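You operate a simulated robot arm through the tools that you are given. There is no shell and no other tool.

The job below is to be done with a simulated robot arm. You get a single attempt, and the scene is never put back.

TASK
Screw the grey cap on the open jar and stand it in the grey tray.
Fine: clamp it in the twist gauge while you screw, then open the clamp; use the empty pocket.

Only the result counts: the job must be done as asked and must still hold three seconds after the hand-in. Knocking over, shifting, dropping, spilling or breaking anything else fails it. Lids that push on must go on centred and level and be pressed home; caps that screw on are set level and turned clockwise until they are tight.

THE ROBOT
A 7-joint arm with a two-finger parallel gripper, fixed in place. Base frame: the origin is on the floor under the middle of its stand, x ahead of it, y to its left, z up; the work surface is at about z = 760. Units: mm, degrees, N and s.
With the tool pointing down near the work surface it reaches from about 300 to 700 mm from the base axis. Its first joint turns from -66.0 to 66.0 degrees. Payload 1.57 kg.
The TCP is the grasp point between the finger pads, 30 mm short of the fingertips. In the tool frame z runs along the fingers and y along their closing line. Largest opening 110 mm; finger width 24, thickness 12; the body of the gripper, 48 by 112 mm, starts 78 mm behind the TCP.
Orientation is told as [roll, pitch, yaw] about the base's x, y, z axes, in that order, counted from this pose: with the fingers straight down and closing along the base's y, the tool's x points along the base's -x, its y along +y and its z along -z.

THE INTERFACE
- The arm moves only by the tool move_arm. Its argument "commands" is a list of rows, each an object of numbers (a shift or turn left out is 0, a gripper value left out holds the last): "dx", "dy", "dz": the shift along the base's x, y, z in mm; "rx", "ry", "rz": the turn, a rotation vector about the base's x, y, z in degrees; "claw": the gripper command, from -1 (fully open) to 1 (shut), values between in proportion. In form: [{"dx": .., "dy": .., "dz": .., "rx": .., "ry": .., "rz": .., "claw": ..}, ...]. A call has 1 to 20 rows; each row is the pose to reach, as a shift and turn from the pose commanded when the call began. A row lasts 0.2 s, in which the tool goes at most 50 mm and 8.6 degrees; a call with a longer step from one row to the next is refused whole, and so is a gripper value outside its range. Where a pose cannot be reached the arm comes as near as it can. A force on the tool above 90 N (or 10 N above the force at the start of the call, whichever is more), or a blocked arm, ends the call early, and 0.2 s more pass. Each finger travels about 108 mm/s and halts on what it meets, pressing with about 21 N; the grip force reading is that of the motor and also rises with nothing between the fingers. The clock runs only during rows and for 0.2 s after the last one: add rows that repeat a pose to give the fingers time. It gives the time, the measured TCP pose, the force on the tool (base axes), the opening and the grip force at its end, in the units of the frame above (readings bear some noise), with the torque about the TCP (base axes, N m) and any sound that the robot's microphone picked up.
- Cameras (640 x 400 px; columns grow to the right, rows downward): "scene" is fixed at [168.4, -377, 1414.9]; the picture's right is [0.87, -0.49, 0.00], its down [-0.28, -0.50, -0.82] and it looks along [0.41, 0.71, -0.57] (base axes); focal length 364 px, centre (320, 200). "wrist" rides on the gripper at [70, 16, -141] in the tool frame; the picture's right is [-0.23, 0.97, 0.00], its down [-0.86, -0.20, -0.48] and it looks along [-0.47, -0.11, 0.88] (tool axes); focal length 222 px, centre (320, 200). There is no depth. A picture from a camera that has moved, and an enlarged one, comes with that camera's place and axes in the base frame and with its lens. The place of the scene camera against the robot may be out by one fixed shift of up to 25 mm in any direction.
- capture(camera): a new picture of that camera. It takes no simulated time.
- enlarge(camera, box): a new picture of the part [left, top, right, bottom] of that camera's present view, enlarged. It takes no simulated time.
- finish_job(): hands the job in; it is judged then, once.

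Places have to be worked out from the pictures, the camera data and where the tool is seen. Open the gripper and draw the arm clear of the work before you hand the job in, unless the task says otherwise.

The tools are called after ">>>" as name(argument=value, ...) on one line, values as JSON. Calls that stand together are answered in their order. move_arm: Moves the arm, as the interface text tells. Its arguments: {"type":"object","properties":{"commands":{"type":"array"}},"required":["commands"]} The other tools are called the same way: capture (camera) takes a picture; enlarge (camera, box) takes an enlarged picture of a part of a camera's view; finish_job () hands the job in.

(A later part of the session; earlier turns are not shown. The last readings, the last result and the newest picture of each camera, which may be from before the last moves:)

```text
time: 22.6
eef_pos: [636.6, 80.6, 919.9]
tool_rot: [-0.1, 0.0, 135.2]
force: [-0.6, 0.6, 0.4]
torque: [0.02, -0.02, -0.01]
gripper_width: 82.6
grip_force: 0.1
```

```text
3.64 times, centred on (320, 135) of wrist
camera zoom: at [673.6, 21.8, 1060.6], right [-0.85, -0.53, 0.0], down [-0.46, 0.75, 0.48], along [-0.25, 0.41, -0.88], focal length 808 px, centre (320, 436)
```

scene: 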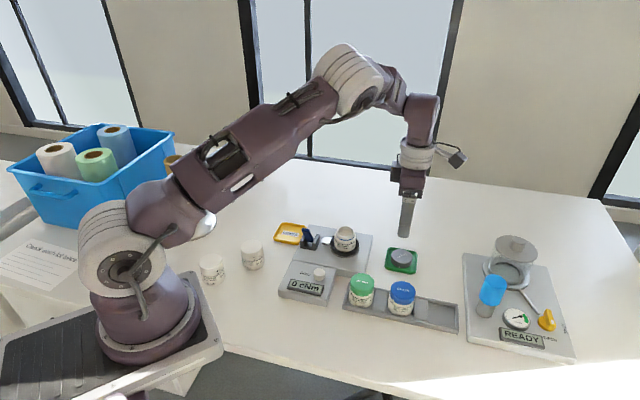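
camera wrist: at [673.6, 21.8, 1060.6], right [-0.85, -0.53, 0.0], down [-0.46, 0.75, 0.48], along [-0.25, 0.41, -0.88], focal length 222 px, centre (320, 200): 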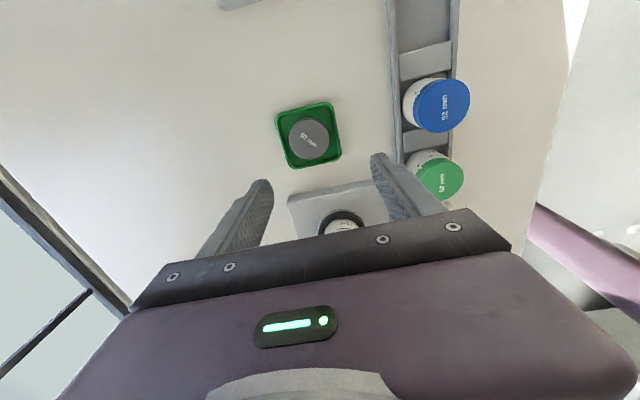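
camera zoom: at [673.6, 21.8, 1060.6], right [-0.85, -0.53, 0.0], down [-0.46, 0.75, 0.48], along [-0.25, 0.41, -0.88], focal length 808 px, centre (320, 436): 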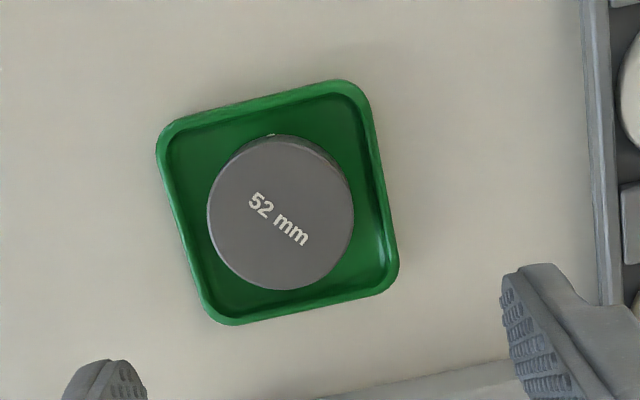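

From several views the cap is at about (649, 85.7), with its top at about z 775–780. I'll descend part way (tips at about z 810) directly above it and check alignment.

>>> move_arm(commands=[{"dx": 13.6, "dy": 3.1, "dz": -30}, {"dx": 13.6, "dy": 3.1, "dz": -60}, {"dx": 13.6, "dy": 3.1, "dz": -85}, {"dx": 13.6, "dy": 3.1, "dz": -85}])

>>> capture(camera="wrist")

>>> enlarge(camera="wrist", box=[240, 90, 400, 210])

>>> enlarge(camera="scene", box=[360, 180, 450, 280])

```text
time: 23.6
eef_pos: [651.0, 82.1, 834.6]
tool_rot: [0.0, 0.0, 134.9]
force: [0.1, -0.2, 0.5]
torque: [0.01, 0.0, 0.01]
gripper_width: 82.4
grip_force: 0.0
```

```text
taken
camera wrist: at [687.8, 24.3, 975.4], right [-0.85, -0.53, 0.0], down [-0.46, 0.75, 0.48], along [-0.25, 0.41, -0.88], focal length 222 px, centre (320, 200)
```

wrist: 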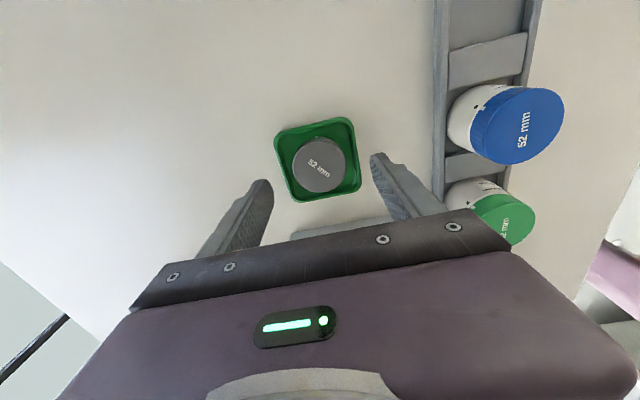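

```text
3.33 times, centred on (320, 150) of wrist
camera zoom: at [687.8, 24.3, 975.4], right [-0.85, -0.53, 0.0], down [-0.46, 0.75, 0.48], along [-0.25, 0.41, -0.88], focal length 740 px, centre (320, 367)
```

zoom: 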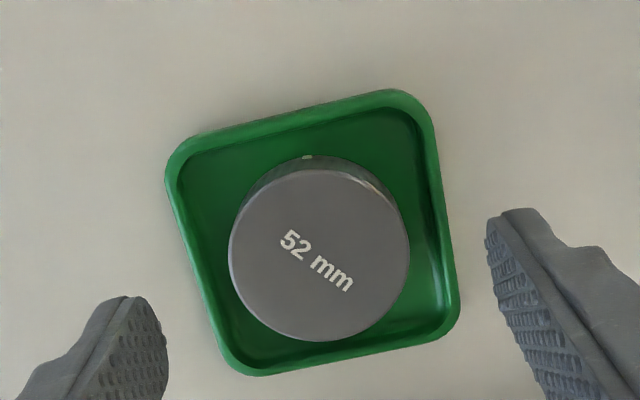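

```text
4.00 times, centred on (405, 230) of scene
camera zoom: at [168.5, -377.0, 1414.9], right [0.87, -0.49, 0.0], down [-0.28, -0.5, -0.82], along [0.41, 0.71, -0.57], focal length 1458 px, centre (-20, 80)
```

zoom: 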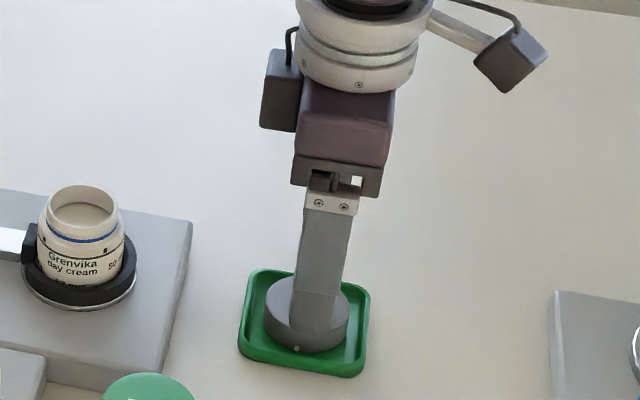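

The cap is centred under the tool (cap about (650, 86), tool (649.6, 85.1)). I'll go down slowly until the tips are just above the coaster rim and check.

>>> move_arm(commands=[{"dx": 0.3, "dy": 0.6, "dz": -15}, {"dx": 0.3, "dy": 0.6, "dz": -25}, {"dx": 0.3, "dy": 0.6, "dz": -31}, {"dx": 0.3, "dy": 0.6, "dz": -33}, {"dx": 0.3, "dy": 0.6, "dz": -33}])

>>> enlarge(camera="wrist", box=[240, 90, 400, 210])

>>> enlarge(camera="scene", box=[370, 230, 430, 280])

```text
time: 24.8
eef_pos: [650.3, 85.1, 802.7]
tool_rot: [0.1, 0.0, 134.9]
force: [-0.3, 0.8, -0.7]
torque: [0.0, 0.02, 0.03]
gripper_width: 82.3
grip_force: 0.0
```

```text
3.33 times, centred on (320, 150) of wrist
camera zoom: at [687.4, 25.4, 942.8], right [-0.85, -0.53, 0.0], down [-0.46, 0.75, 0.48], along [-0.25, 0.41, -0.88], focal length 740 px, centre (320, 367)
```

zoom: 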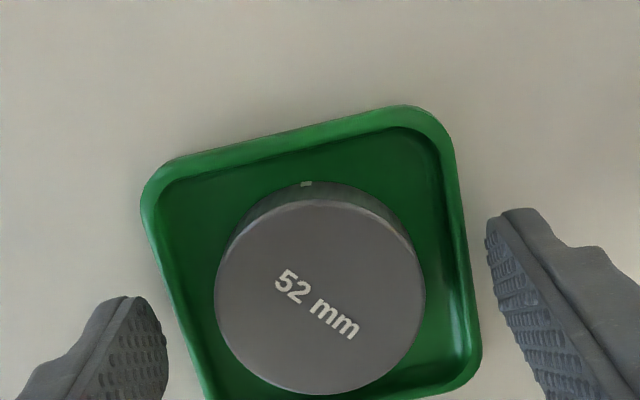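

```text
8.00 times, centred on (400, 255) of scene
camera zoom: at [168.5, -377.0, 1414.9], right [0.87, -0.49, 0.0], down [-0.28, -0.5, -0.82], along [0.41, 0.71, -0.57], focal length 2916 px, centre (-320, -240)
```

zoom: 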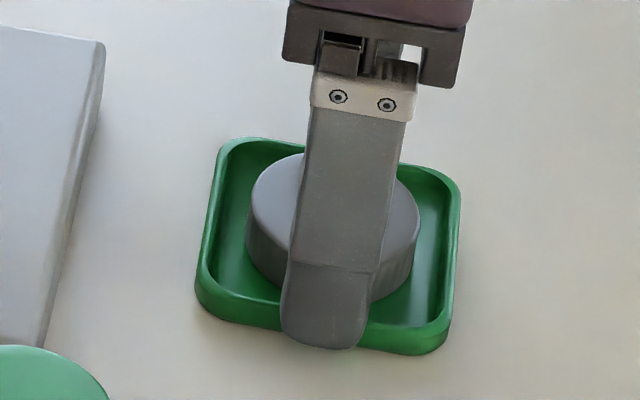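

The tool is centred on the cap within half a millimetre, with the cap top at about z 776. I'll lower 2 mm more and close, checking that the width ends near 52.

>>> move_arm(commands=[{"dx": 0.3, "dz": -2}, {"dx": 0.3, "dz": -2, "claw": 0.0}, {"dx": 0.3, "dz": -2, "claw": 0.3}, {"dx": 0.3, "dz": -2, "claw": 1}, {"dx": 0.3, "dz": -2, "claw": 1}])

>>> enlarge(camera="wrist", box=[240, 90, 400, 210])

>>> enlarge(camera="scene", box=[370, 230, 430, 280])

```text
time: 26.0
eef_pos: [651.3, 84.4, 800.7]
tool_rot: [0.0, 0.1, 135.0]
force: [-0.5, -0.5, 2.4]
torque: [-0.13, 0.13, 0.0]
gripper_width: 75.3
grip_force: 20.5
```

```text
3.33 times, centred on (320, 150) of wrist
camera zoom: at [687.9, 25.4, 940.8], right [-0.85, -0.53, 0.0], down [-0.46, 0.75, 0.48], along [-0.25, 0.41, -0.88], focal length 740 px, centre (320, 367)
```

zoom: 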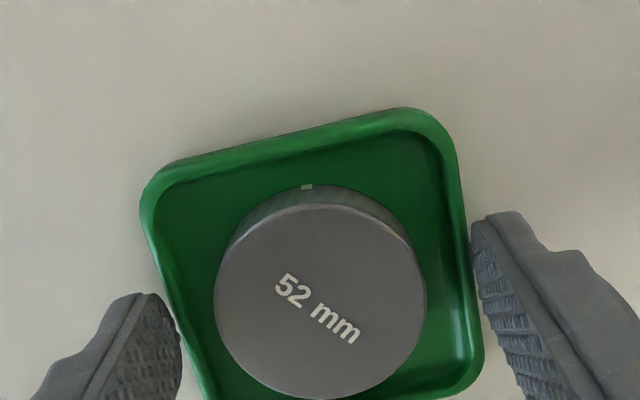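

```text
8.00 times, centred on (400, 255) of scene
camera zoom: at [168.4, -377.1, 1414.9], right [0.87, -0.49, 0.0], down [-0.28, -0.5, -0.82], along [0.41, 0.71, -0.57], focal length 2916 px, centre (-320, -240)
```

zoom: 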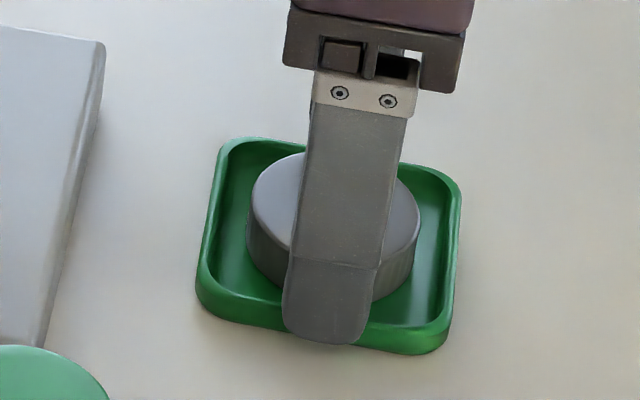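

The width stopped at 75 mm, so the tips closed on the coaster's rim, which is taller than I judged. I'll open, rise 3.5 mm and try again above the rim.

>>> move_arm(commands=[{"claw": -0.5}, {"claw": -0.5}, {"dz": 2, "claw": -0.5}, {"dz": 3.5, "claw": -0.5}, {"dz": 3.5, "claw": -0.5}])

>>> enlarge(camera="scene", box=[370, 230, 430, 280])

>>> enlarge(camera="wrist", box=[240, 90, 400, 210])

```text
time: 27.2
eef_pos: [651.6, 84.9, 803.6]
tool_rot: [0.0, 0.0, 134.9]
force: [-0.3, -0.2, 0.4]
torque: [-0.01, 0.0, -0.01]
gripper_width: 82.6
grip_force: 0.0
```

```text
8.00 times, centred on (400, 255) of scene
camera zoom: at [168.4, -377.0, 1414.9], right [0.87, -0.49, 0.0], down [-0.28, -0.5, -0.82], along [0.41, 0.71, -0.57], focal length 2916 px, centre (-320, -240)
```

zoom: 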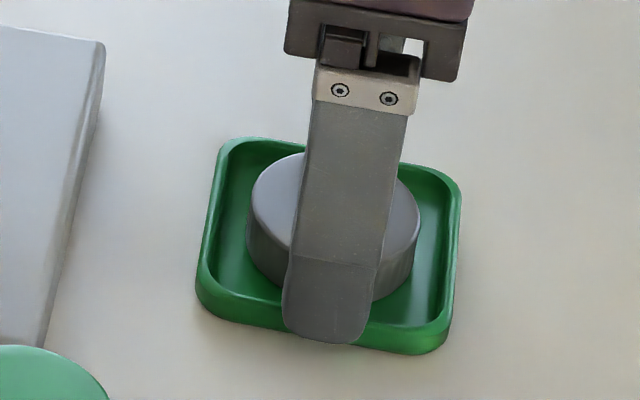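

```text
3.33 times, centred on (320, 150) of wrist
camera zoom: at [688.0, 25.6, 944.7], right [-0.85, -0.53, 0.0], down [-0.46, 0.75, 0.48], along [-0.25, 0.41, -0.88], focal length 740 px, centre (320, 367)
```

zoom: 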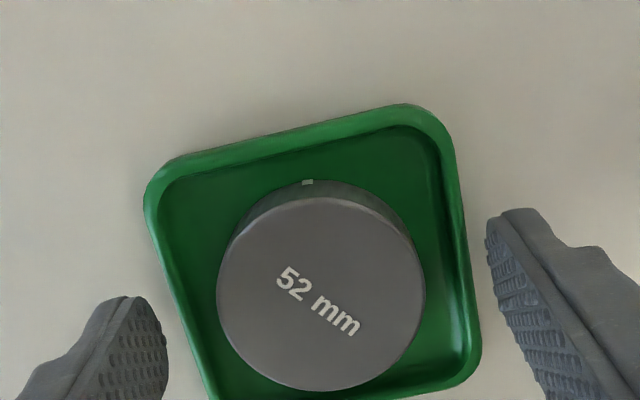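

The coaster did not move. The tips are at about z 773.7 now, so I'll close on the cap and read the width.

>>> move_arm(commands=[{"claw": -0.2}, {"claw": 0.0}, {"claw": 0.1}, {"claw": 1}, {"claw": 1}])

>>> enlarge(camera="scene", box=[370, 230, 430, 280])

>>> enlarge(camera="wrist", box=[240, 90, 400, 210])

```text
time: 28.4
eef_pos: [650.3, 85.3, 804.6]
tool_rot: [0.0, 0.0, 135.0]
force: [-0.3, -0.5, -0.3]
torque: [0.03, 0.01, -0.02]
gripper_width: 49.6
grip_force: 21.0
```

```text
8.00 times, centred on (400, 255) of scene
camera zoom: at [168.4, -377.0, 1414.9], right [0.87, -0.49, 0.0], down [-0.28, -0.5, -0.82], along [0.41, 0.71, -0.57], focal length 2916 px, centre (-320, -240)
```

zoom: 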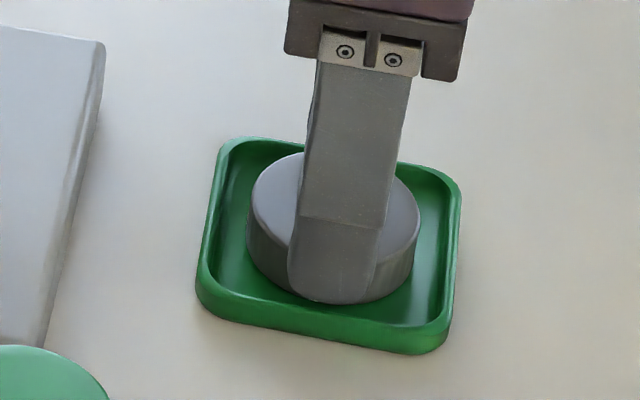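

```text
3.33 times, centred on (320, 150) of wrist
camera zoom: at [688.0, 25.6, 944.7], right [-0.85, -0.53, 0.0], down [-0.46, 0.75, 0.48], along [-0.25, 0.41, -0.88], focal length 740 px, centre (320, 367)
```

zoom: 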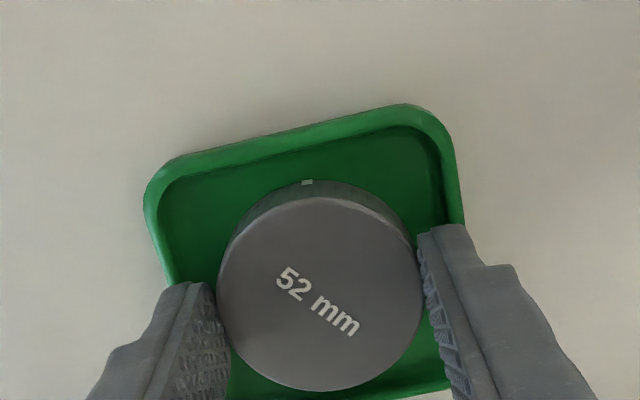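

The cap is gripped at 49.6 mm, so it is about 50 mm wide with its top at about z 781. I'll lift it straight up and carry it high over to the gauge.

>>> move_arm(commands=[{"dz": 10, "claw": 1}, {"dz": 30}, {"dz": 60}, {"dz": 90}, {"dz": 120}, {"dx": -28, "dy": 23, "dz": 120}, {"dx": -57, "dy": 46, "dz": 120}, {"dx": -86, "dy": 69, "dz": 120}, {"dx": -114.8, "dy": 91.5, "dz": 120}, {"dx": -114.8, "dy": 91.5, "dz": 120}])

>>> capture(camera="wrist")

>>> enlarge(camera="wrist", box=[240, 90, 400, 210])

>>> enlarge(camera="scene", box=[290, 140, 400, 260])

```text
time: 30.6
eef_pos: [535.7, 175.6, 923.9]
tool_rot: [0.0, -0.1, 135.1]
force: [-0.5, 0.3, -0.8]
torque: [-0.01, 0.0, -0.02]
gripper_width: 49.5
grip_force: 21.2
```

```text
taken
camera wrist: at [572.9, 116.8, 1064.2], right [-0.85, -0.53, 0.0], down [-0.46, 0.75, 0.48], along [-0.25, 0.41, -0.88], focal length 222 px, centre (320, 200)
```

wrist: 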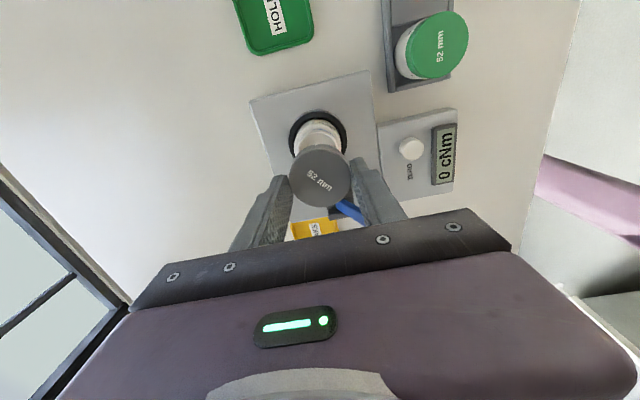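

```text
3.33 times, centred on (320, 150) of wrist
camera zoom: at [572.9, 116.8, 1064.2], right [-0.85, -0.53, 0.0], down [-0.46, 0.75, 0.48], along [-0.25, 0.41, -0.88], focal length 740 px, centre (320, 367)
```

zoom: 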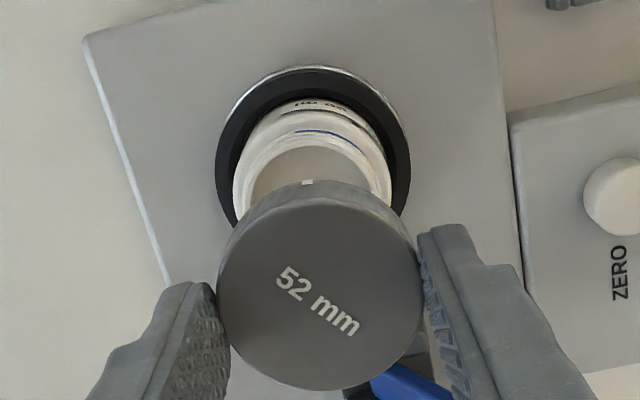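

```text
3.33 times, centred on (345, 200) of scene
camera zoom: at [168.5, -377.0, 1414.9], right [0.87, -0.49, 0.0], down [-0.28, -0.5, -0.82], along [0.41, 0.71, -0.57], focal length 1215 px, centre (237, 200)
```

zoom: 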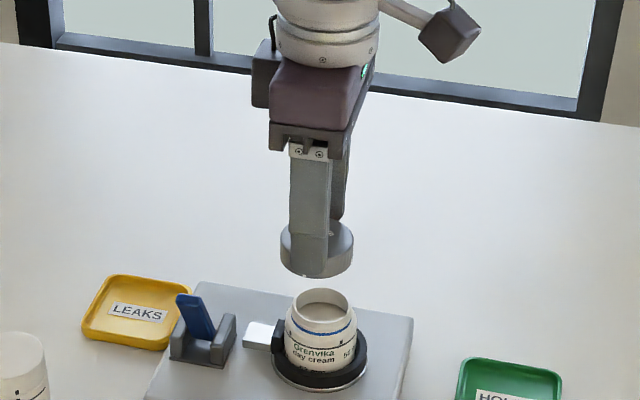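

The cap is held level over the jar. Comparing the cap and the neck in the same wrist view, the cap has to shift by about (+3.3, -0.6). I'll make that shift, come down to 25 mm above the rim, and check it in both views.

>>> move_arm(commands=[{"dx": 3.3, "dy": -0.6, "dz": -5}, {"dx": 3.3, "dy": -0.6, "dz": -15}, {"dx": 3.3, "dy": -0.6, "dz": -25}, {"dx": 3.3, "dy": -0.6, "dz": -25}])

>>> enlarge(camera="wrist", box=[260, 100, 380, 200])

>>> enlarge(camera="scene", box=[315, 200, 375, 260])

```text
time: 31.6
eef_pos: [539.2, 175.1, 897.8]
tool_rot: [0.0, 0.0, 135.0]
force: [0.3, 0.2, -0.5]
torque: [-0.03, -0.02, 0.03]
gripper_width: 49.7
grip_force: 20.7
```

```text
4.00 times, centred on (320, 150) of wrist
camera zoom: at [576.3, 116.4, 1038.6], right [-0.85, -0.53, 0.0], down [-0.46, 0.75, 0.48], along [-0.25, 0.41, -0.88], focal length 888 px, centre (320, 400)
```

zoom: 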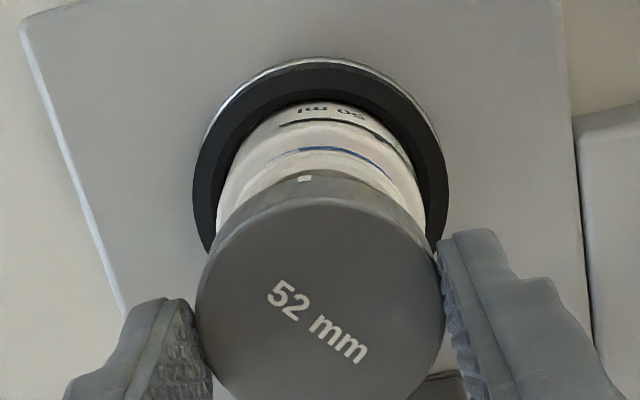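

```text
6.67 times, centred on (345, 230) of scene
camera zoom: at [168.5, -377.0, 1414.9], right [0.87, -0.49, 0.0], down [-0.28, -0.5, -0.82], along [0.41, 0.71, -0.57], focal length 2430 px, centre (153, 0)
```

zoom: 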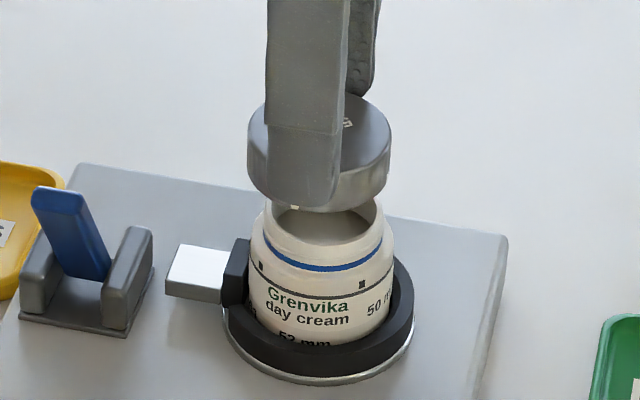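

In the wrist view the cap is aligned sideways within 0.5 mm, but the scene view hints at about 3 mm of error along the other direction. I'll turn the tool 90° with the cap still high, so the wrist view shows that direction sideways too.

>>> move_arm(commands=[{"rz": -8}, {"rz": -16}, {"rz": -24}, {"rz": -32}, {"rz": -40}, {"rz": -48}, {"rz": -56}, {"rz": -64}, {"rz": -72}, {"rz": -80}, {"rz": -88}, {"rz": -90}, {"rz": -90}, {"rz": -90}])

>>> enlarge(camera="wrist", box=[260, 100, 380, 200])

>>> enlarge(camera="scene", box=[315, 200, 375, 260])

```text
time: 34.6
eef_pos: [538.8, 175.5, 898.7]
tool_rot: [0.0, 0.1, 45.0]
force: [-0.3, 0.1, 0.2]
torque: [-0.02, 0.01, 0.03]
gripper_width: 49.6
grip_force: 21.4
```

```text
4.00 times, centred on (320, 150) of wrist
camera zoom: at [477.6, 139.1, 1039.0], right [-0.53, 0.85, 0.0], down [0.75, 0.46, 0.48], along [0.41, 0.25, -0.88], focal length 888 px, centre (320, 400)
```

zoom: 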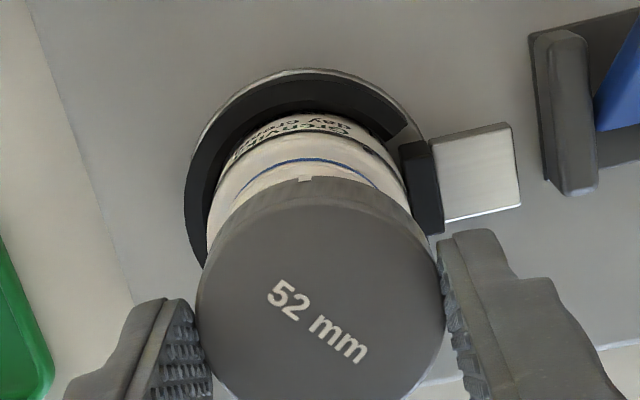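

```text
6.67 times, centred on (345, 230) of scene
camera zoom: at [168.5, -377.0, 1414.9], right [0.87, -0.49, 0.0], down [-0.28, -0.5, -0.82], along [0.41, 0.71, -0.57], focal length 2430 px, centre (153, 0)
```

zoom: 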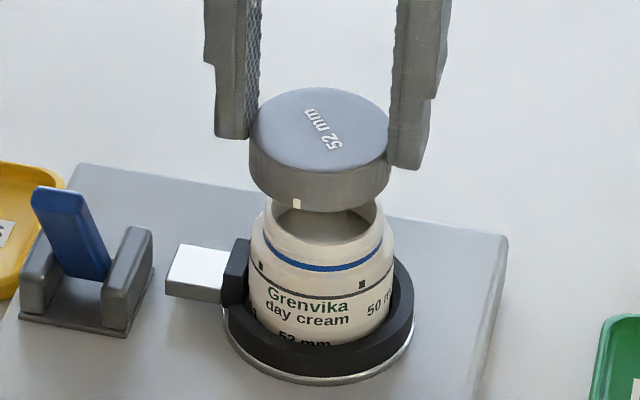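

At this yaw the jar body appears about 2–3 mm to the left of the cap. I'll zoom in further to measure precisely.

>>> enlarge(camera="wrist", box=[284, 112, 356, 157])

>>> enlarge(camera="scene", box=[330, 208, 366, 254])

```text
8.89 times, centred on (320, 134) of wrist
camera zoom: at [477.6, 139.1, 1039.0], right [-0.53, 0.85, 0.0], down [0.75, 0.46, 0.48], along [0.41, 0.25, -0.88], focal length 1974 px, centre (320, 782)
```

zoom: 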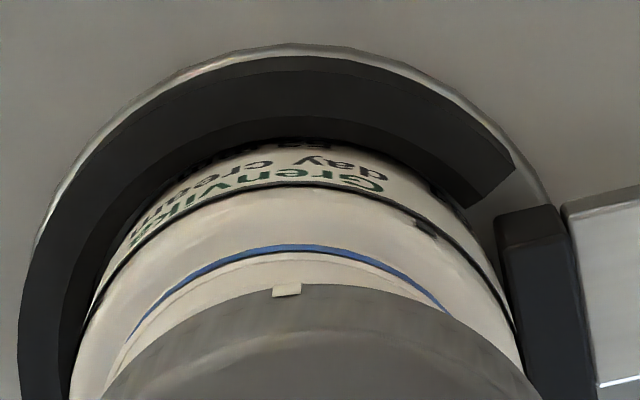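

```text
8.70 times, centred on (348, 231) of scene
camera zoom: at [168.5, -377.0, 1414.9], right [0.87, -0.49, 0.0], down [-0.28, -0.5, -0.82], along [0.41, 0.71, -0.57], focal length 3170 px, centre (76, -70)
```

zoom: 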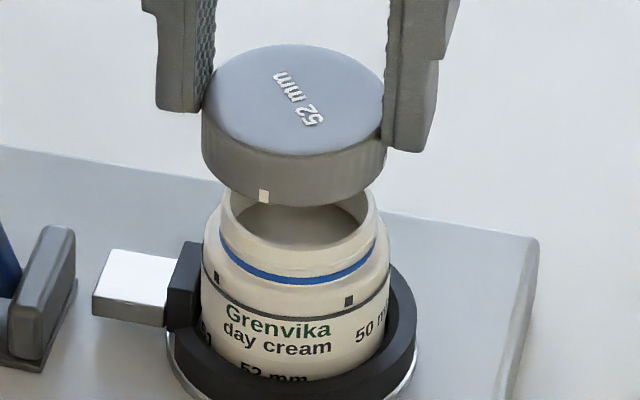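

Measured in both directions, the jar axis is about (0.9, -2.25) mm from the cap axis. I'll turn back to yaw 135° with that correction and check once more before lowering.

>>> move_arm(commands=[{"rz": 8}, {"rz": 16}, {"rz": 24}, {"rz": 32}, {"rz": 40}, {"rz": 48}, {"rz": 56}, {"rz": 64}, {"rz": 72}, {"rz": 80}, {"rz": 88}, {"rz": 90, "dx": 0.9, "dy": -2.25}, {"rz": 90, "dx": 0.9, "dy": -2.25}, {"rz": 90, "dx": 0.9, "dy": -2.25}])

>>> enlarge(camera="wrist", box=[284, 112, 356, 157])

>>> enlarge(camera="scene", box=[330, 208, 366, 254])

```text
time: 37.6
eef_pos: [539.9, 174.9, 898.2]
tool_rot: [0.0, 0.0, 135.0]
force: [0.1, 0.6, 0.0]
torque: [0.02, 0.01, 0.02]
gripper_width: 49.2
grip_force: 20.9
```

```text
8.89 times, centred on (320, 134) of wrist
camera zoom: at [577.0, 114.2, 1038.9], right [-0.85, -0.53, 0.0], down [-0.46, 0.75, 0.48], along [-0.25, 0.41, -0.88], focal length 1974 px, centre (320, 782)
```

zoom: 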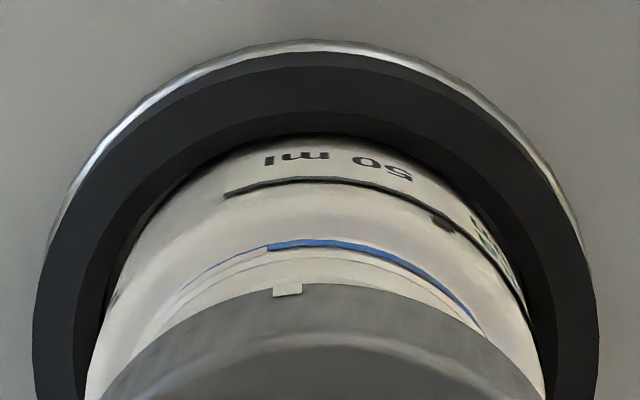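

```text
8.70 times, centred on (348, 231) of scene
camera zoom: at [168.5, -377.0, 1414.9], right [0.87, -0.49, 0.0], down [-0.28, -0.5, -0.82], along [0.41, 0.71, -0.57], focal length 3170 px, centre (76, -70)
```

zoom: 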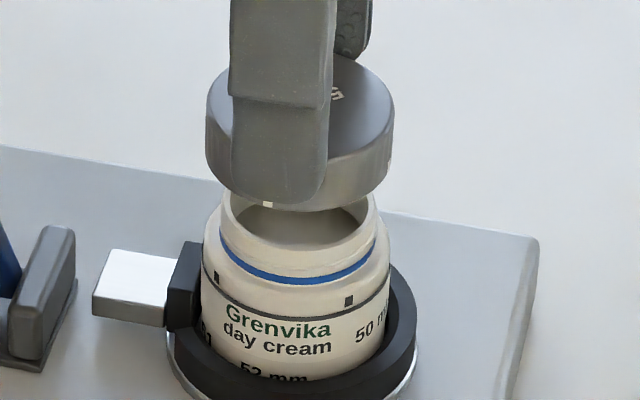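

The alignment is now within about 1 mm in both views, and I'll add a last small shift of (0.7, -0.2). Then I'll lower in stages, watching for contact force.

>>> move_arm(commands=[{"dx": 0.7, "dy": -0.2, "dz": -4}, {"dx": 0.7, "dy": -0.2, "dz": -8}, {"dx": 0.7, "dy": -0.2, "dz": -12}, {"dx": 0.7, "dy": -0.2, "dz": -14}, {"dx": 0.7, "dy": -0.2, "dz": -14}])

>>> enlarge(camera="scene", box=[330, 208, 366, 254])

>>> enlarge(camera="wrist", box=[284, 112, 356, 157])

```text
time: 38.8
eef_pos: [541.9, 173.0, 883.9]
tool_rot: [0.0, 0.1, 134.9]
force: [-0.2, 0.1, 0.6]
torque: [0.0, 0.01, 0.03]
gripper_width: 49.5
grip_force: 20.6
```

```text
8.70 times, centred on (348, 231) of scene
camera zoom: at [168.5, -377.0, 1414.9], right [0.87, -0.49, 0.0], down [-0.28, -0.5, -0.82], along [0.41, 0.71, -0.57], focal length 3170 px, centre (76, -70)
```

zoom: 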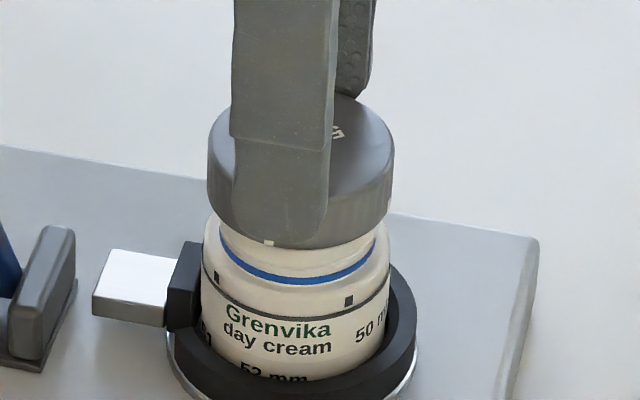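

```text
8.89 times, centred on (320, 134) of wrist
camera zoom: at [577.9, 114.1, 1025.1], right [-0.85, -0.53, 0.0], down [-0.46, 0.75, 0.48], along [-0.25, 0.41, -0.88], focal length 1974 px, centre (320, 782)
```

zoom: 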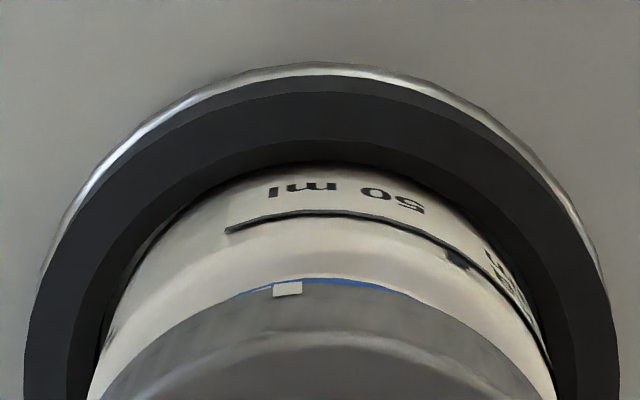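

Cap and neck are lined up within about 0.5 mm in both views, and there's no contact yet. I'll go on lowering in 1 mm steps.

>>> move_arm(commands=[{"dz": -1}, {"dz": -2}, {"dz": -3}, {"dz": -4}, {"dz": -4}])

>>> enlarge(camera="scene", box=[330, 208, 366, 254])

```text
time: 40.0
eef_pos: [541.2, 172.9, 881.0]
tool_rot: [0.1, -0.1, 135.0]
force: [-0.1, 0.5, 0.4]
torque: [0.0, 0.01, -0.02]
gripper_width: 49.6
grip_force: 21.2
```

```text
8.70 times, centred on (348, 231) of scene
camera zoom: at [168.5, -377.0, 1414.9], right [0.87, -0.49, 0.0], down [-0.28, -0.5, -0.82], along [0.41, 0.71, -0.57], focal length 3170 px, centre (76, -70)
```

zoom: 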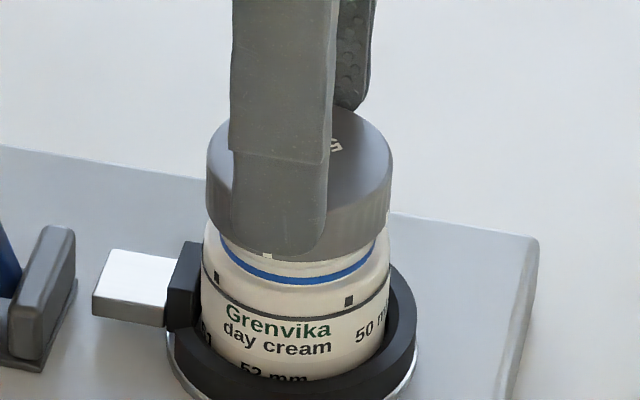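

Still no contact force, and the cap's lower edge is slipping over the neck. I'll continue down by small steps.

>>> move_arm(commands=[{"dz": -1}, {"dz": -2}, {"dz": -3}, {"dz": -3}])

>>> enlarge(camera="scene", box=[330, 208, 366, 254])

```text
time: 41.0
eef_pos: [540.4, 172.3, 876.4]
tool_rot: [0.0, 0.1, 135.1]
force: [-0.2, -0.7, -0.8]
torque: [-0.02, 0.02, 0.0]
gripper_width: 49.2
grip_force: 20.7
```

```text
8.70 times, centred on (348, 231) of scene
camera zoom: at [168.5, -377.0, 1414.9], right [0.87, -0.49, 0.0], down [-0.28, -0.5, -0.82], along [0.41, 0.71, -0.57], focal length 3170 px, centre (76, -70)
```

zoom: 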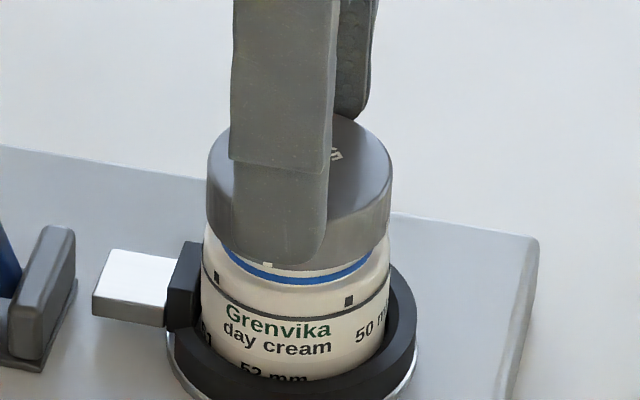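

Still free. The blue line is still just visible under the cap, so I'll continue in 1 mm steps until I feel the thread.

>>> move_arm(commands=[{"dz": -1}, {"dz": -2}, {"dz": -2}])

>>> enlarge(camera="scene", box=[330, 208, 366, 254])

```text
time: 41.8
eef_pos: [541.4, 173.0, 875.3]
tool_rot: [0.0, 0.1, 135.1]
force: [-0.2, 0.3, -0.7]
torque: [0.04, 0.01, 0.0]
gripper_width: 49.6
grip_force: 20.4
```

```text
8.70 times, centred on (348, 231) of scene
camera zoom: at [168.5, -377.0, 1414.9], right [0.87, -0.49, 0.0], down [-0.28, -0.5, -0.82], along [0.41, 0.71, -0.57], focal length 3170 px, centre (76, -70)
```

zoom: 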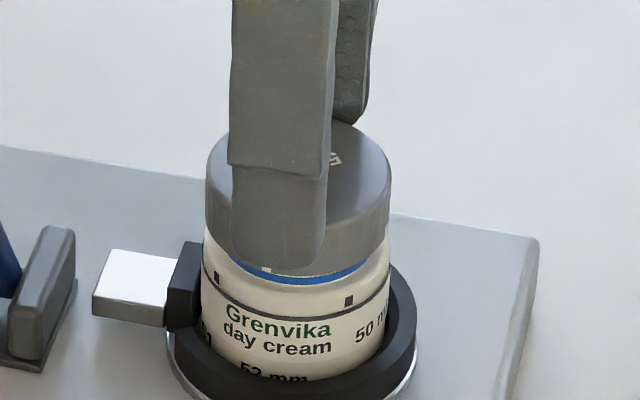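

Still no force, and the cap is covering the blue line. I'll lower another 2 mm, watching closely.

>>> move_arm(commands=[{"dz": -1}, {"dz": -2}, {"dz": -2}])

>>> enlarge(camera="scene", box=[330, 208, 366, 254])

>>> enlarge(camera="wrist", box=[260, 100, 380, 200])

```text
time: 42.6
eef_pos: [541.9, 172.8, 873.5]
tool_rot: [0.0, 0.0, 135.0]
force: [-0.1, 1.2, -1.8]
torque: [0.01, 0.04, -0.01]
gripper_width: 49.5
grip_force: 20.7
```

```text
8.70 times, centred on (348, 231) of scene
camera zoom: at [168.5, -377.0, 1414.9], right [0.87, -0.49, 0.0], down [-0.28, -0.5, -0.82], along [0.41, 0.71, -0.57], focal length 3170 px, centre (76, -70)
```

zoom: 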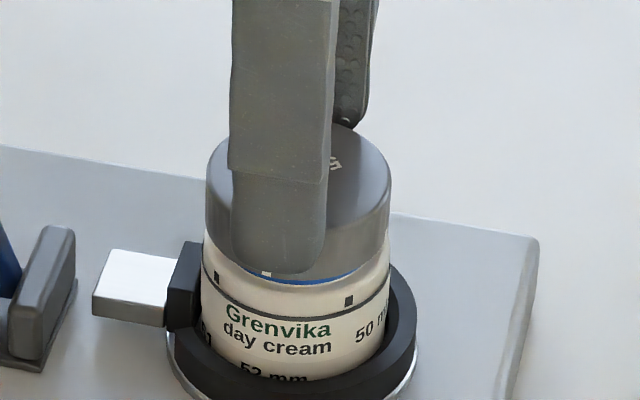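

```text
4.00 times, centred on (320, 150) of wrist
camera zoom: at [577.5, 113.9, 1014.5], right [-0.85, -0.53, 0.0], down [-0.46, 0.75, 0.48], along [-0.25, 0.41, -0.88], focal length 888 px, centre (320, 400)
```

zoom: 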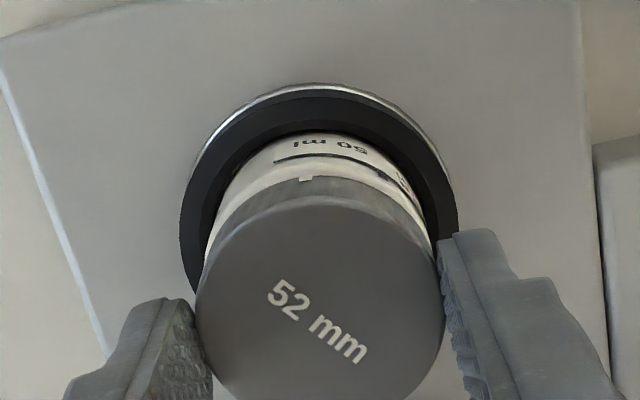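

There's hardly any force so far. Going by the closed jars, the tight position is about 5 mm lower, so thread contact should come soon. I'll lower another millimetre or two.

>>> move_arm(commands=[{"dz": -1}, {"dz": -1.5}, {"dz": -1.5}])

>>> enlarge(camera="scene", box=[330, 208, 366, 254])

```text
time: 43.4
eef_pos: [540.2, 173.8, 871.6]
tool_rot: [0.0, 0.1, 135.0]
force: [4.6, -1.7, 1.0]
torque: [-0.13, -0.17, 0.04]
gripper_width: 49.8
grip_force: 20.8
```

```text
8.70 times, centred on (348, 231) of scene
camera zoom: at [168.6, -377.1, 1414.9], right [0.87, -0.49, 0.0], down [-0.28, -0.5, -0.82], along [0.41, 0.71, -0.57], focal length 3170 px, centre (76, -70)
```

zoom: 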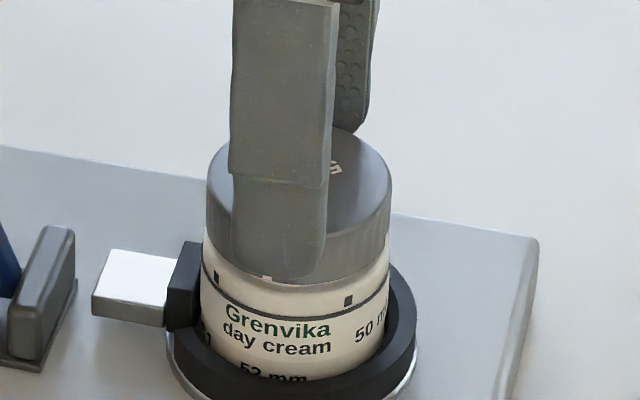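

Now there's a side contact of about 5 N pushing toward (+x, -y), as the scene view hinted. I'll shift (0.6, -0.3) to relieve it and press down slightly more.

>>> move_arm(commands=[{"dx": 0.6, "dy": -0.3}, {"dx": 0.6, "dy": -0.3, "dz": -1}, {"dx": 0.6, "dy": -0.3, "dz": -1}])

>>> enlarge(camera="scene", box=[330, 208, 366, 254])

>>> enlarge(camera="wrist", box=[260, 100, 380, 200])

```text
time: 44.2
eef_pos: [542.3, 173.1, 871.0]
tool_rot: [-0.1, 0.1, 135.0]
force: [-1.4, -1.6, 11.3]
torque: [-0.09, 0.14, 0.01]
gripper_width: 49.6
grip_force: 21.1
```

```text
8.70 times, centred on (348, 231) of scene
camera zoom: at [168.2, -377.1, 1414.9], right [0.87, -0.49, 0.0], down [-0.28, -0.5, -0.82], along [0.41, 0.71, -0.57], focal length 3170 px, centre (76, -70)
```

zoom: 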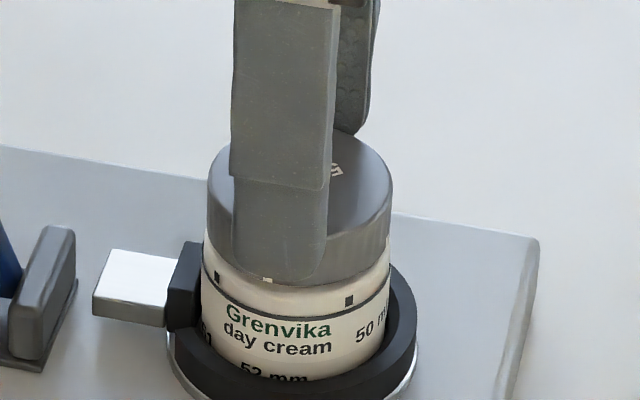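

```text
4.00 times, centred on (320, 150) of wrist
camera zoom: at [577.9, 113.9, 1012.1], right [-0.85, -0.53, 0.0], down [-0.46, 0.75, 0.48], along [-0.25, 0.41, -0.88], focal length 888 px, centre (320, 400)
```

zoom: 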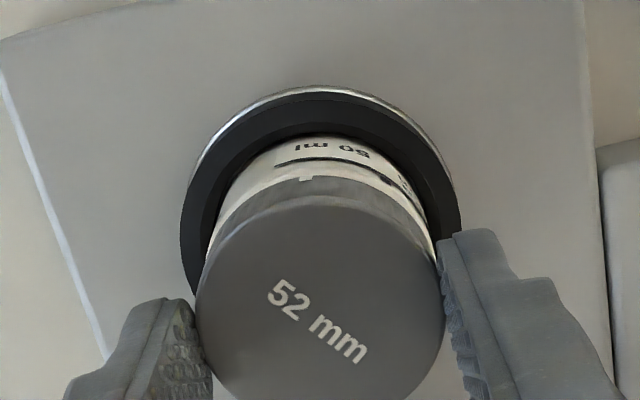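

The cap now rests on the thread with 11 N of downforce and almost no side load. I'll start turning clockwise, 40° first, and see how force and torque respond.

>>> move_arm(commands=[{"rz": -6}, {"rz": -12, "dz": -0.1}, {"rz": -18, "dz": -0.2}, {"rz": -24, "dz": -0.2}, {"rz": -30, "dz": -0.3}, {"rz": -36, "dz": -0.3}, {"rz": -40, "dz": -0.4}, {"rz": -40, "dz": -0.4}])

>>> enlarge(camera="scene", box=[290, 200, 380, 300])

```text
time: 46.0
eef_pos: [541.8, 173.2, 870.6]
tool_rot: [-0.1, 0.0, 94.9]
force: [-3.8, -1.3, 17.4]
torque: [0.01, 0.12, -0.04]
gripper_width: 49.4
grip_force: 21.1
```

```text
4.00 times, centred on (335, 250) of scene
camera zoom: at [168.1, -377.1, 1414.9], right [0.87, -0.49, 0.0], down [-0.28, -0.5, -0.82], along [0.41, 0.71, -0.57], focal length 1458 px, centre (260, 0)
```

zoom: 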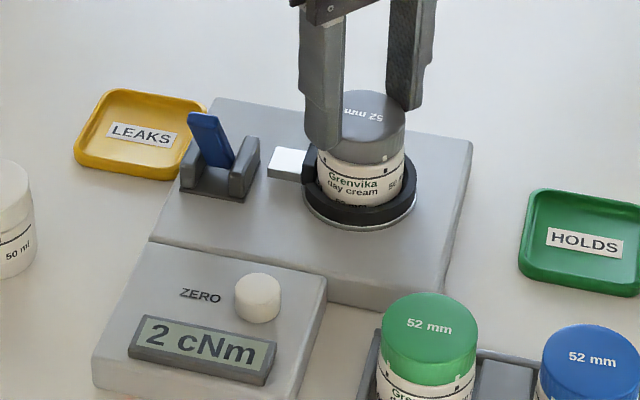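

The gauge reads 2 cNm, and the tool follows the turn. I'll keep turning clockwise and hold the height for now.

>>> move_arm(commands=[{"rz": -7}, {"rz": -14}, {"rz": -21}, {"rz": -28}, {"rz": -35}, {"rz": -42}, {"rz": -49}, {"rz": -55}, {"rz": -55}])

>>> enlarge(camera="scene", box=[290, 200, 380, 300])

```text
time: 48.0
eef_pos: [539.9, 172.7, 869.2]
tool_rot: [0.0, 0.1, 39.9]
force: [-10.2, -1.8, 11.8]
torque: [-0.07, 0.36, -0.03]
gripper_width: 49.3
grip_force: 20.9
```

```text
4.00 times, centred on (335, 250) of scene
camera zoom: at [168.0, -377.1, 1414.9], right [0.87, -0.49, 0.0], down [-0.28, -0.5, -0.82], along [0.41, 0.71, -0.57], focal length 1458 px, centre (260, 0)
```

zoom: 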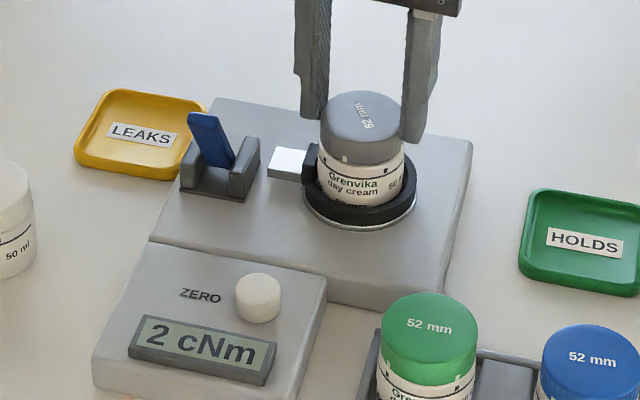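

The cap is being drawn down (z fell about 1.4 mm), and the gauge stays at 2 cNm. A 10 N side force toward -x has built up, so I'll correct x by -0.9 while continuing the turn.

>>> move_arm(commands=[{"dx": -0.9, "dy": -0.1}, {"rz": -7, "dx": -0.9, "dy": -0.1}, {"rz": -14, "dx": -0.9, "dy": -0.1, "dz": -0.2}, {"rz": -21, "dx": -0.9, "dy": -0.1, "dz": -0.3}, {"rz": -28, "dx": -0.9, "dy": -0.1, "dz": -0.4}, {"rz": -35, "dx": -0.9, "dy": -0.1, "dz": -0.5}, {"rz": -42, "dx": -0.9, "dy": -0.1, "dz": -0.6}, {"rz": -49, "dx": -0.9, "dy": -0.1, "dz": -0.6}, {"rz": -55, "dx": -0.9, "dy": -0.1, "dz": -0.7}, {"rz": -55, "dx": -0.9, "dy": -0.1, "dz": -0.7}])

>>> enlarge(camera="scene", box=[290, 200, 380, 300])

```text
time: 50.2
eef_pos: [541.6, 174.1, 870.2]
tool_rot: [0.1, 0.2, -15.1]
force: [-8.9, 6.7, 3.2]
torque: [0.2, 0.28, 0.02]
gripper_width: 49.2
grip_force: 21.3
```

```text
4.00 times, centred on (335, 250) of scene
camera zoom: at [168.2, -376.9, 1415.0], right [0.87, -0.49, 0.0], down [-0.28, -0.5, -0.82], along [0.41, 0.71, -0.57], focal length 1458 px, centre (260, 0)
```

zoom: 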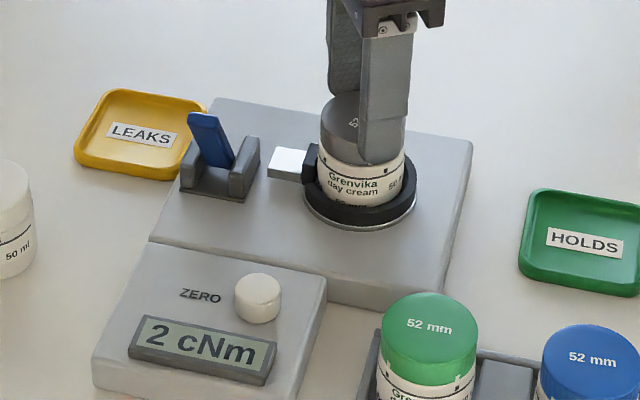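

Turning is going well. The side force shows the cap sits about 0.9 mm off the tool axis, so I'll compensate along the arc as I turn another 55° and follow down a little.

>>> move_arm(commands=[{"dx": -0.6, "dy": 0.8, "dz": -0.3}, {"rz": -7, "dx": -0.6, "dy": 0.9, "dz": -0.4}, {"rz": -14, "dx": -0.6, "dy": 1.0, "dz": -0.5}, {"rz": -21, "dx": -0.5, "dy": 1.1, "dz": -0.6}, {"rz": -28, "dx": -0.4, "dy": 1.2, "dz": -0.7}, {"rz": -35, "dx": -0.3, "dy": 1.3, "dz": -0.8}, {"rz": -42, "dx": -0.2, "dy": 1.4, "dz": -0.9}, {"rz": -49, "dx": -0.1, "dy": 1.5, "dz": -1.0}, {"rz": -55, "dx": -0.1, "dy": 1.5, "dz": -1.0}, {"rz": -55, "dx": -0.1, "dy": 1.5, "dz": -1.0}])

>>> enlarge(camera="scene", box=[290, 200, 380, 300])

```text
time: 52.4
eef_pos: [542.1, 172.9, 868.4]
tool_rot: [-0.1, 0.0, -70.1]
force: [-2.6, -1.6, 1.3]
torque: [-0.14, 0.08, -0.01]
gripper_width: 49.4
grip_force: 21.1
```

```text
4.00 times, centred on (335, 250) of scene
camera zoom: at [168.4, -377.1, 1414.9], right [0.87, -0.49, 0.0], down [-0.28, -0.5, -0.82], along [0.41, 0.71, -0.57], focal length 1458 px, centre (260, 0)
```

zoom: 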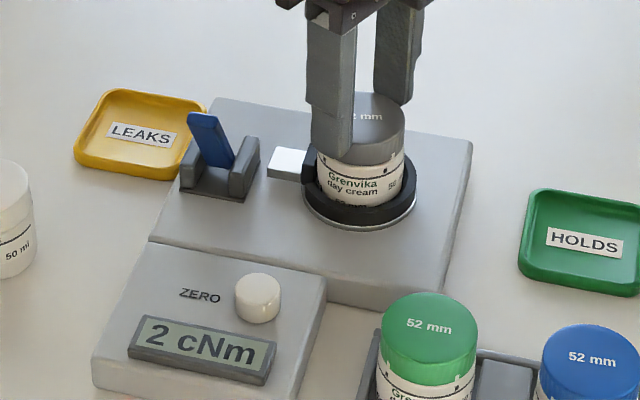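

Forces are small and the gauge still reads 2 cNm. I'll continue clockwise another 55° with small corrections.

>>> move_arm(commands=[{"rz": -7, "dx": 0.0, "dy": -0.1, "dz": -0.2}, {"rz": -14, "dx": 0.0, "dy": -0.1, "dz": -0.4}, {"rz": -21, "dx": 0.1, "dy": -0.2, "dz": -0.5}, {"rz": -28, "dx": 0.2, "dy": -0.2, "dz": -0.6}, {"rz": -35, "dx": 0.3, "dy": -0.2, "dz": -0.7}, {"rz": -42, "dx": 0.4, "dy": -0.3, "dz": -0.8}, {"rz": -49, "dx": 0.5, "dy": -0.3, "dz": -0.9}, {"rz": -55, "dx": 0.5, "dy": -0.3, "dz": -1.0}, {"rz": -55, "dx": 0.5, "dy": -0.3, "dz": -1.0}])

>>> enlarge(camera="scene", box=[290, 200, 380, 300])

```text
time: 54.4
eef_pos: [540.8, 174.4, 867.9]
tool_rot: [0.0, -0.1, -125.1]
force: [-2.9, -11.0, 5.7]
torque: [-0.45, 0.13, -0.04]
gripper_width: 49.7
grip_force: 21.6
```

```text
4.00 times, centred on (335, 250) of scene
camera zoom: at [168.3, -377.3, 1414.9], right [0.87, -0.49, 0.0], down [-0.28, -0.5, -0.82], along [0.41, 0.71, -0.57], focal length 1458 px, centre (260, 0)
```

zoom: 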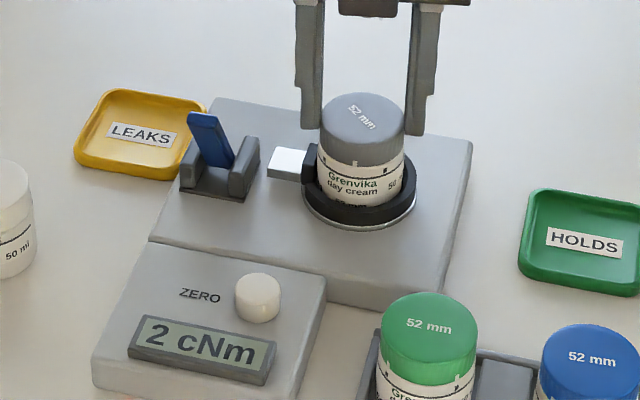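

The cap has turned 260° and come down about 3 mm, and still turns freely. I'll relieve the y side force and try another 40°.

>>> move_arm(commands=[{"dx": -0.2, "dy": -1.0}, {"rz": -7, "dx": -0.1, "dy": -1.1, "dz": -0.1}, {"rz": -14, "dx": 0, "dy": -1.2, "dz": -0.2}, {"rz": -21, "dx": 0.1, "dy": -1.3, "dz": -0.3}, {"rz": -28, "dx": 0.2, "dy": -1.4, "dz": -0.4}, {"rz": -34, "dx": 0.2, "dy": -1.5, "dz": -0.5}, {"rz": -40, "dx": 0.2, "dy": -1.6, "dz": -0.5}, {"rz": -40, "dx": 0.2, "dy": -1.6, "dz": -0.5}])

>>> enlarge(camera="scene", box=[290, 200, 380, 300])

>>> enlarge(camera="scene", box=[330, 208, 366, 254])

```text
time: 56.2
eef_pos: [541.3, 173.2, 867.1]
tool_rot: [0.1, 0.0, -165.0]
force: [0.0, 6.8, 14.8]
torque: [0.27, 0.02, -0.01]
gripper_width: 49.4
grip_force: 20.7
```

```text
4.00 times, centred on (335, 250) of scene
camera zoom: at [168.2, -377.0, 1415.0], right [0.87, -0.49, 0.0], down [-0.28, -0.5, -0.82], along [0.41, 0.71, -0.57], focal length 1458 px, centre (260, 0)
```

zoom: 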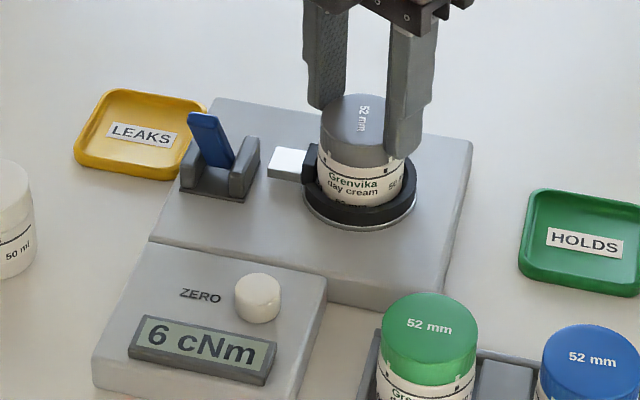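

```text
8.70 times, centred on (348, 231) of scene
camera zoom: at [168.2, -377.0, 1415.0], right [0.87, -0.49, 0.0], down [-0.28, -0.5, -0.82], along [0.41, 0.71, -0.57], focal length 3170 px, centre (76, -70)
```

zoom: 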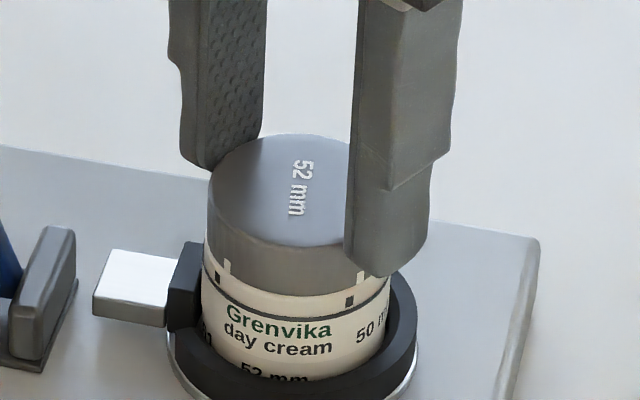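

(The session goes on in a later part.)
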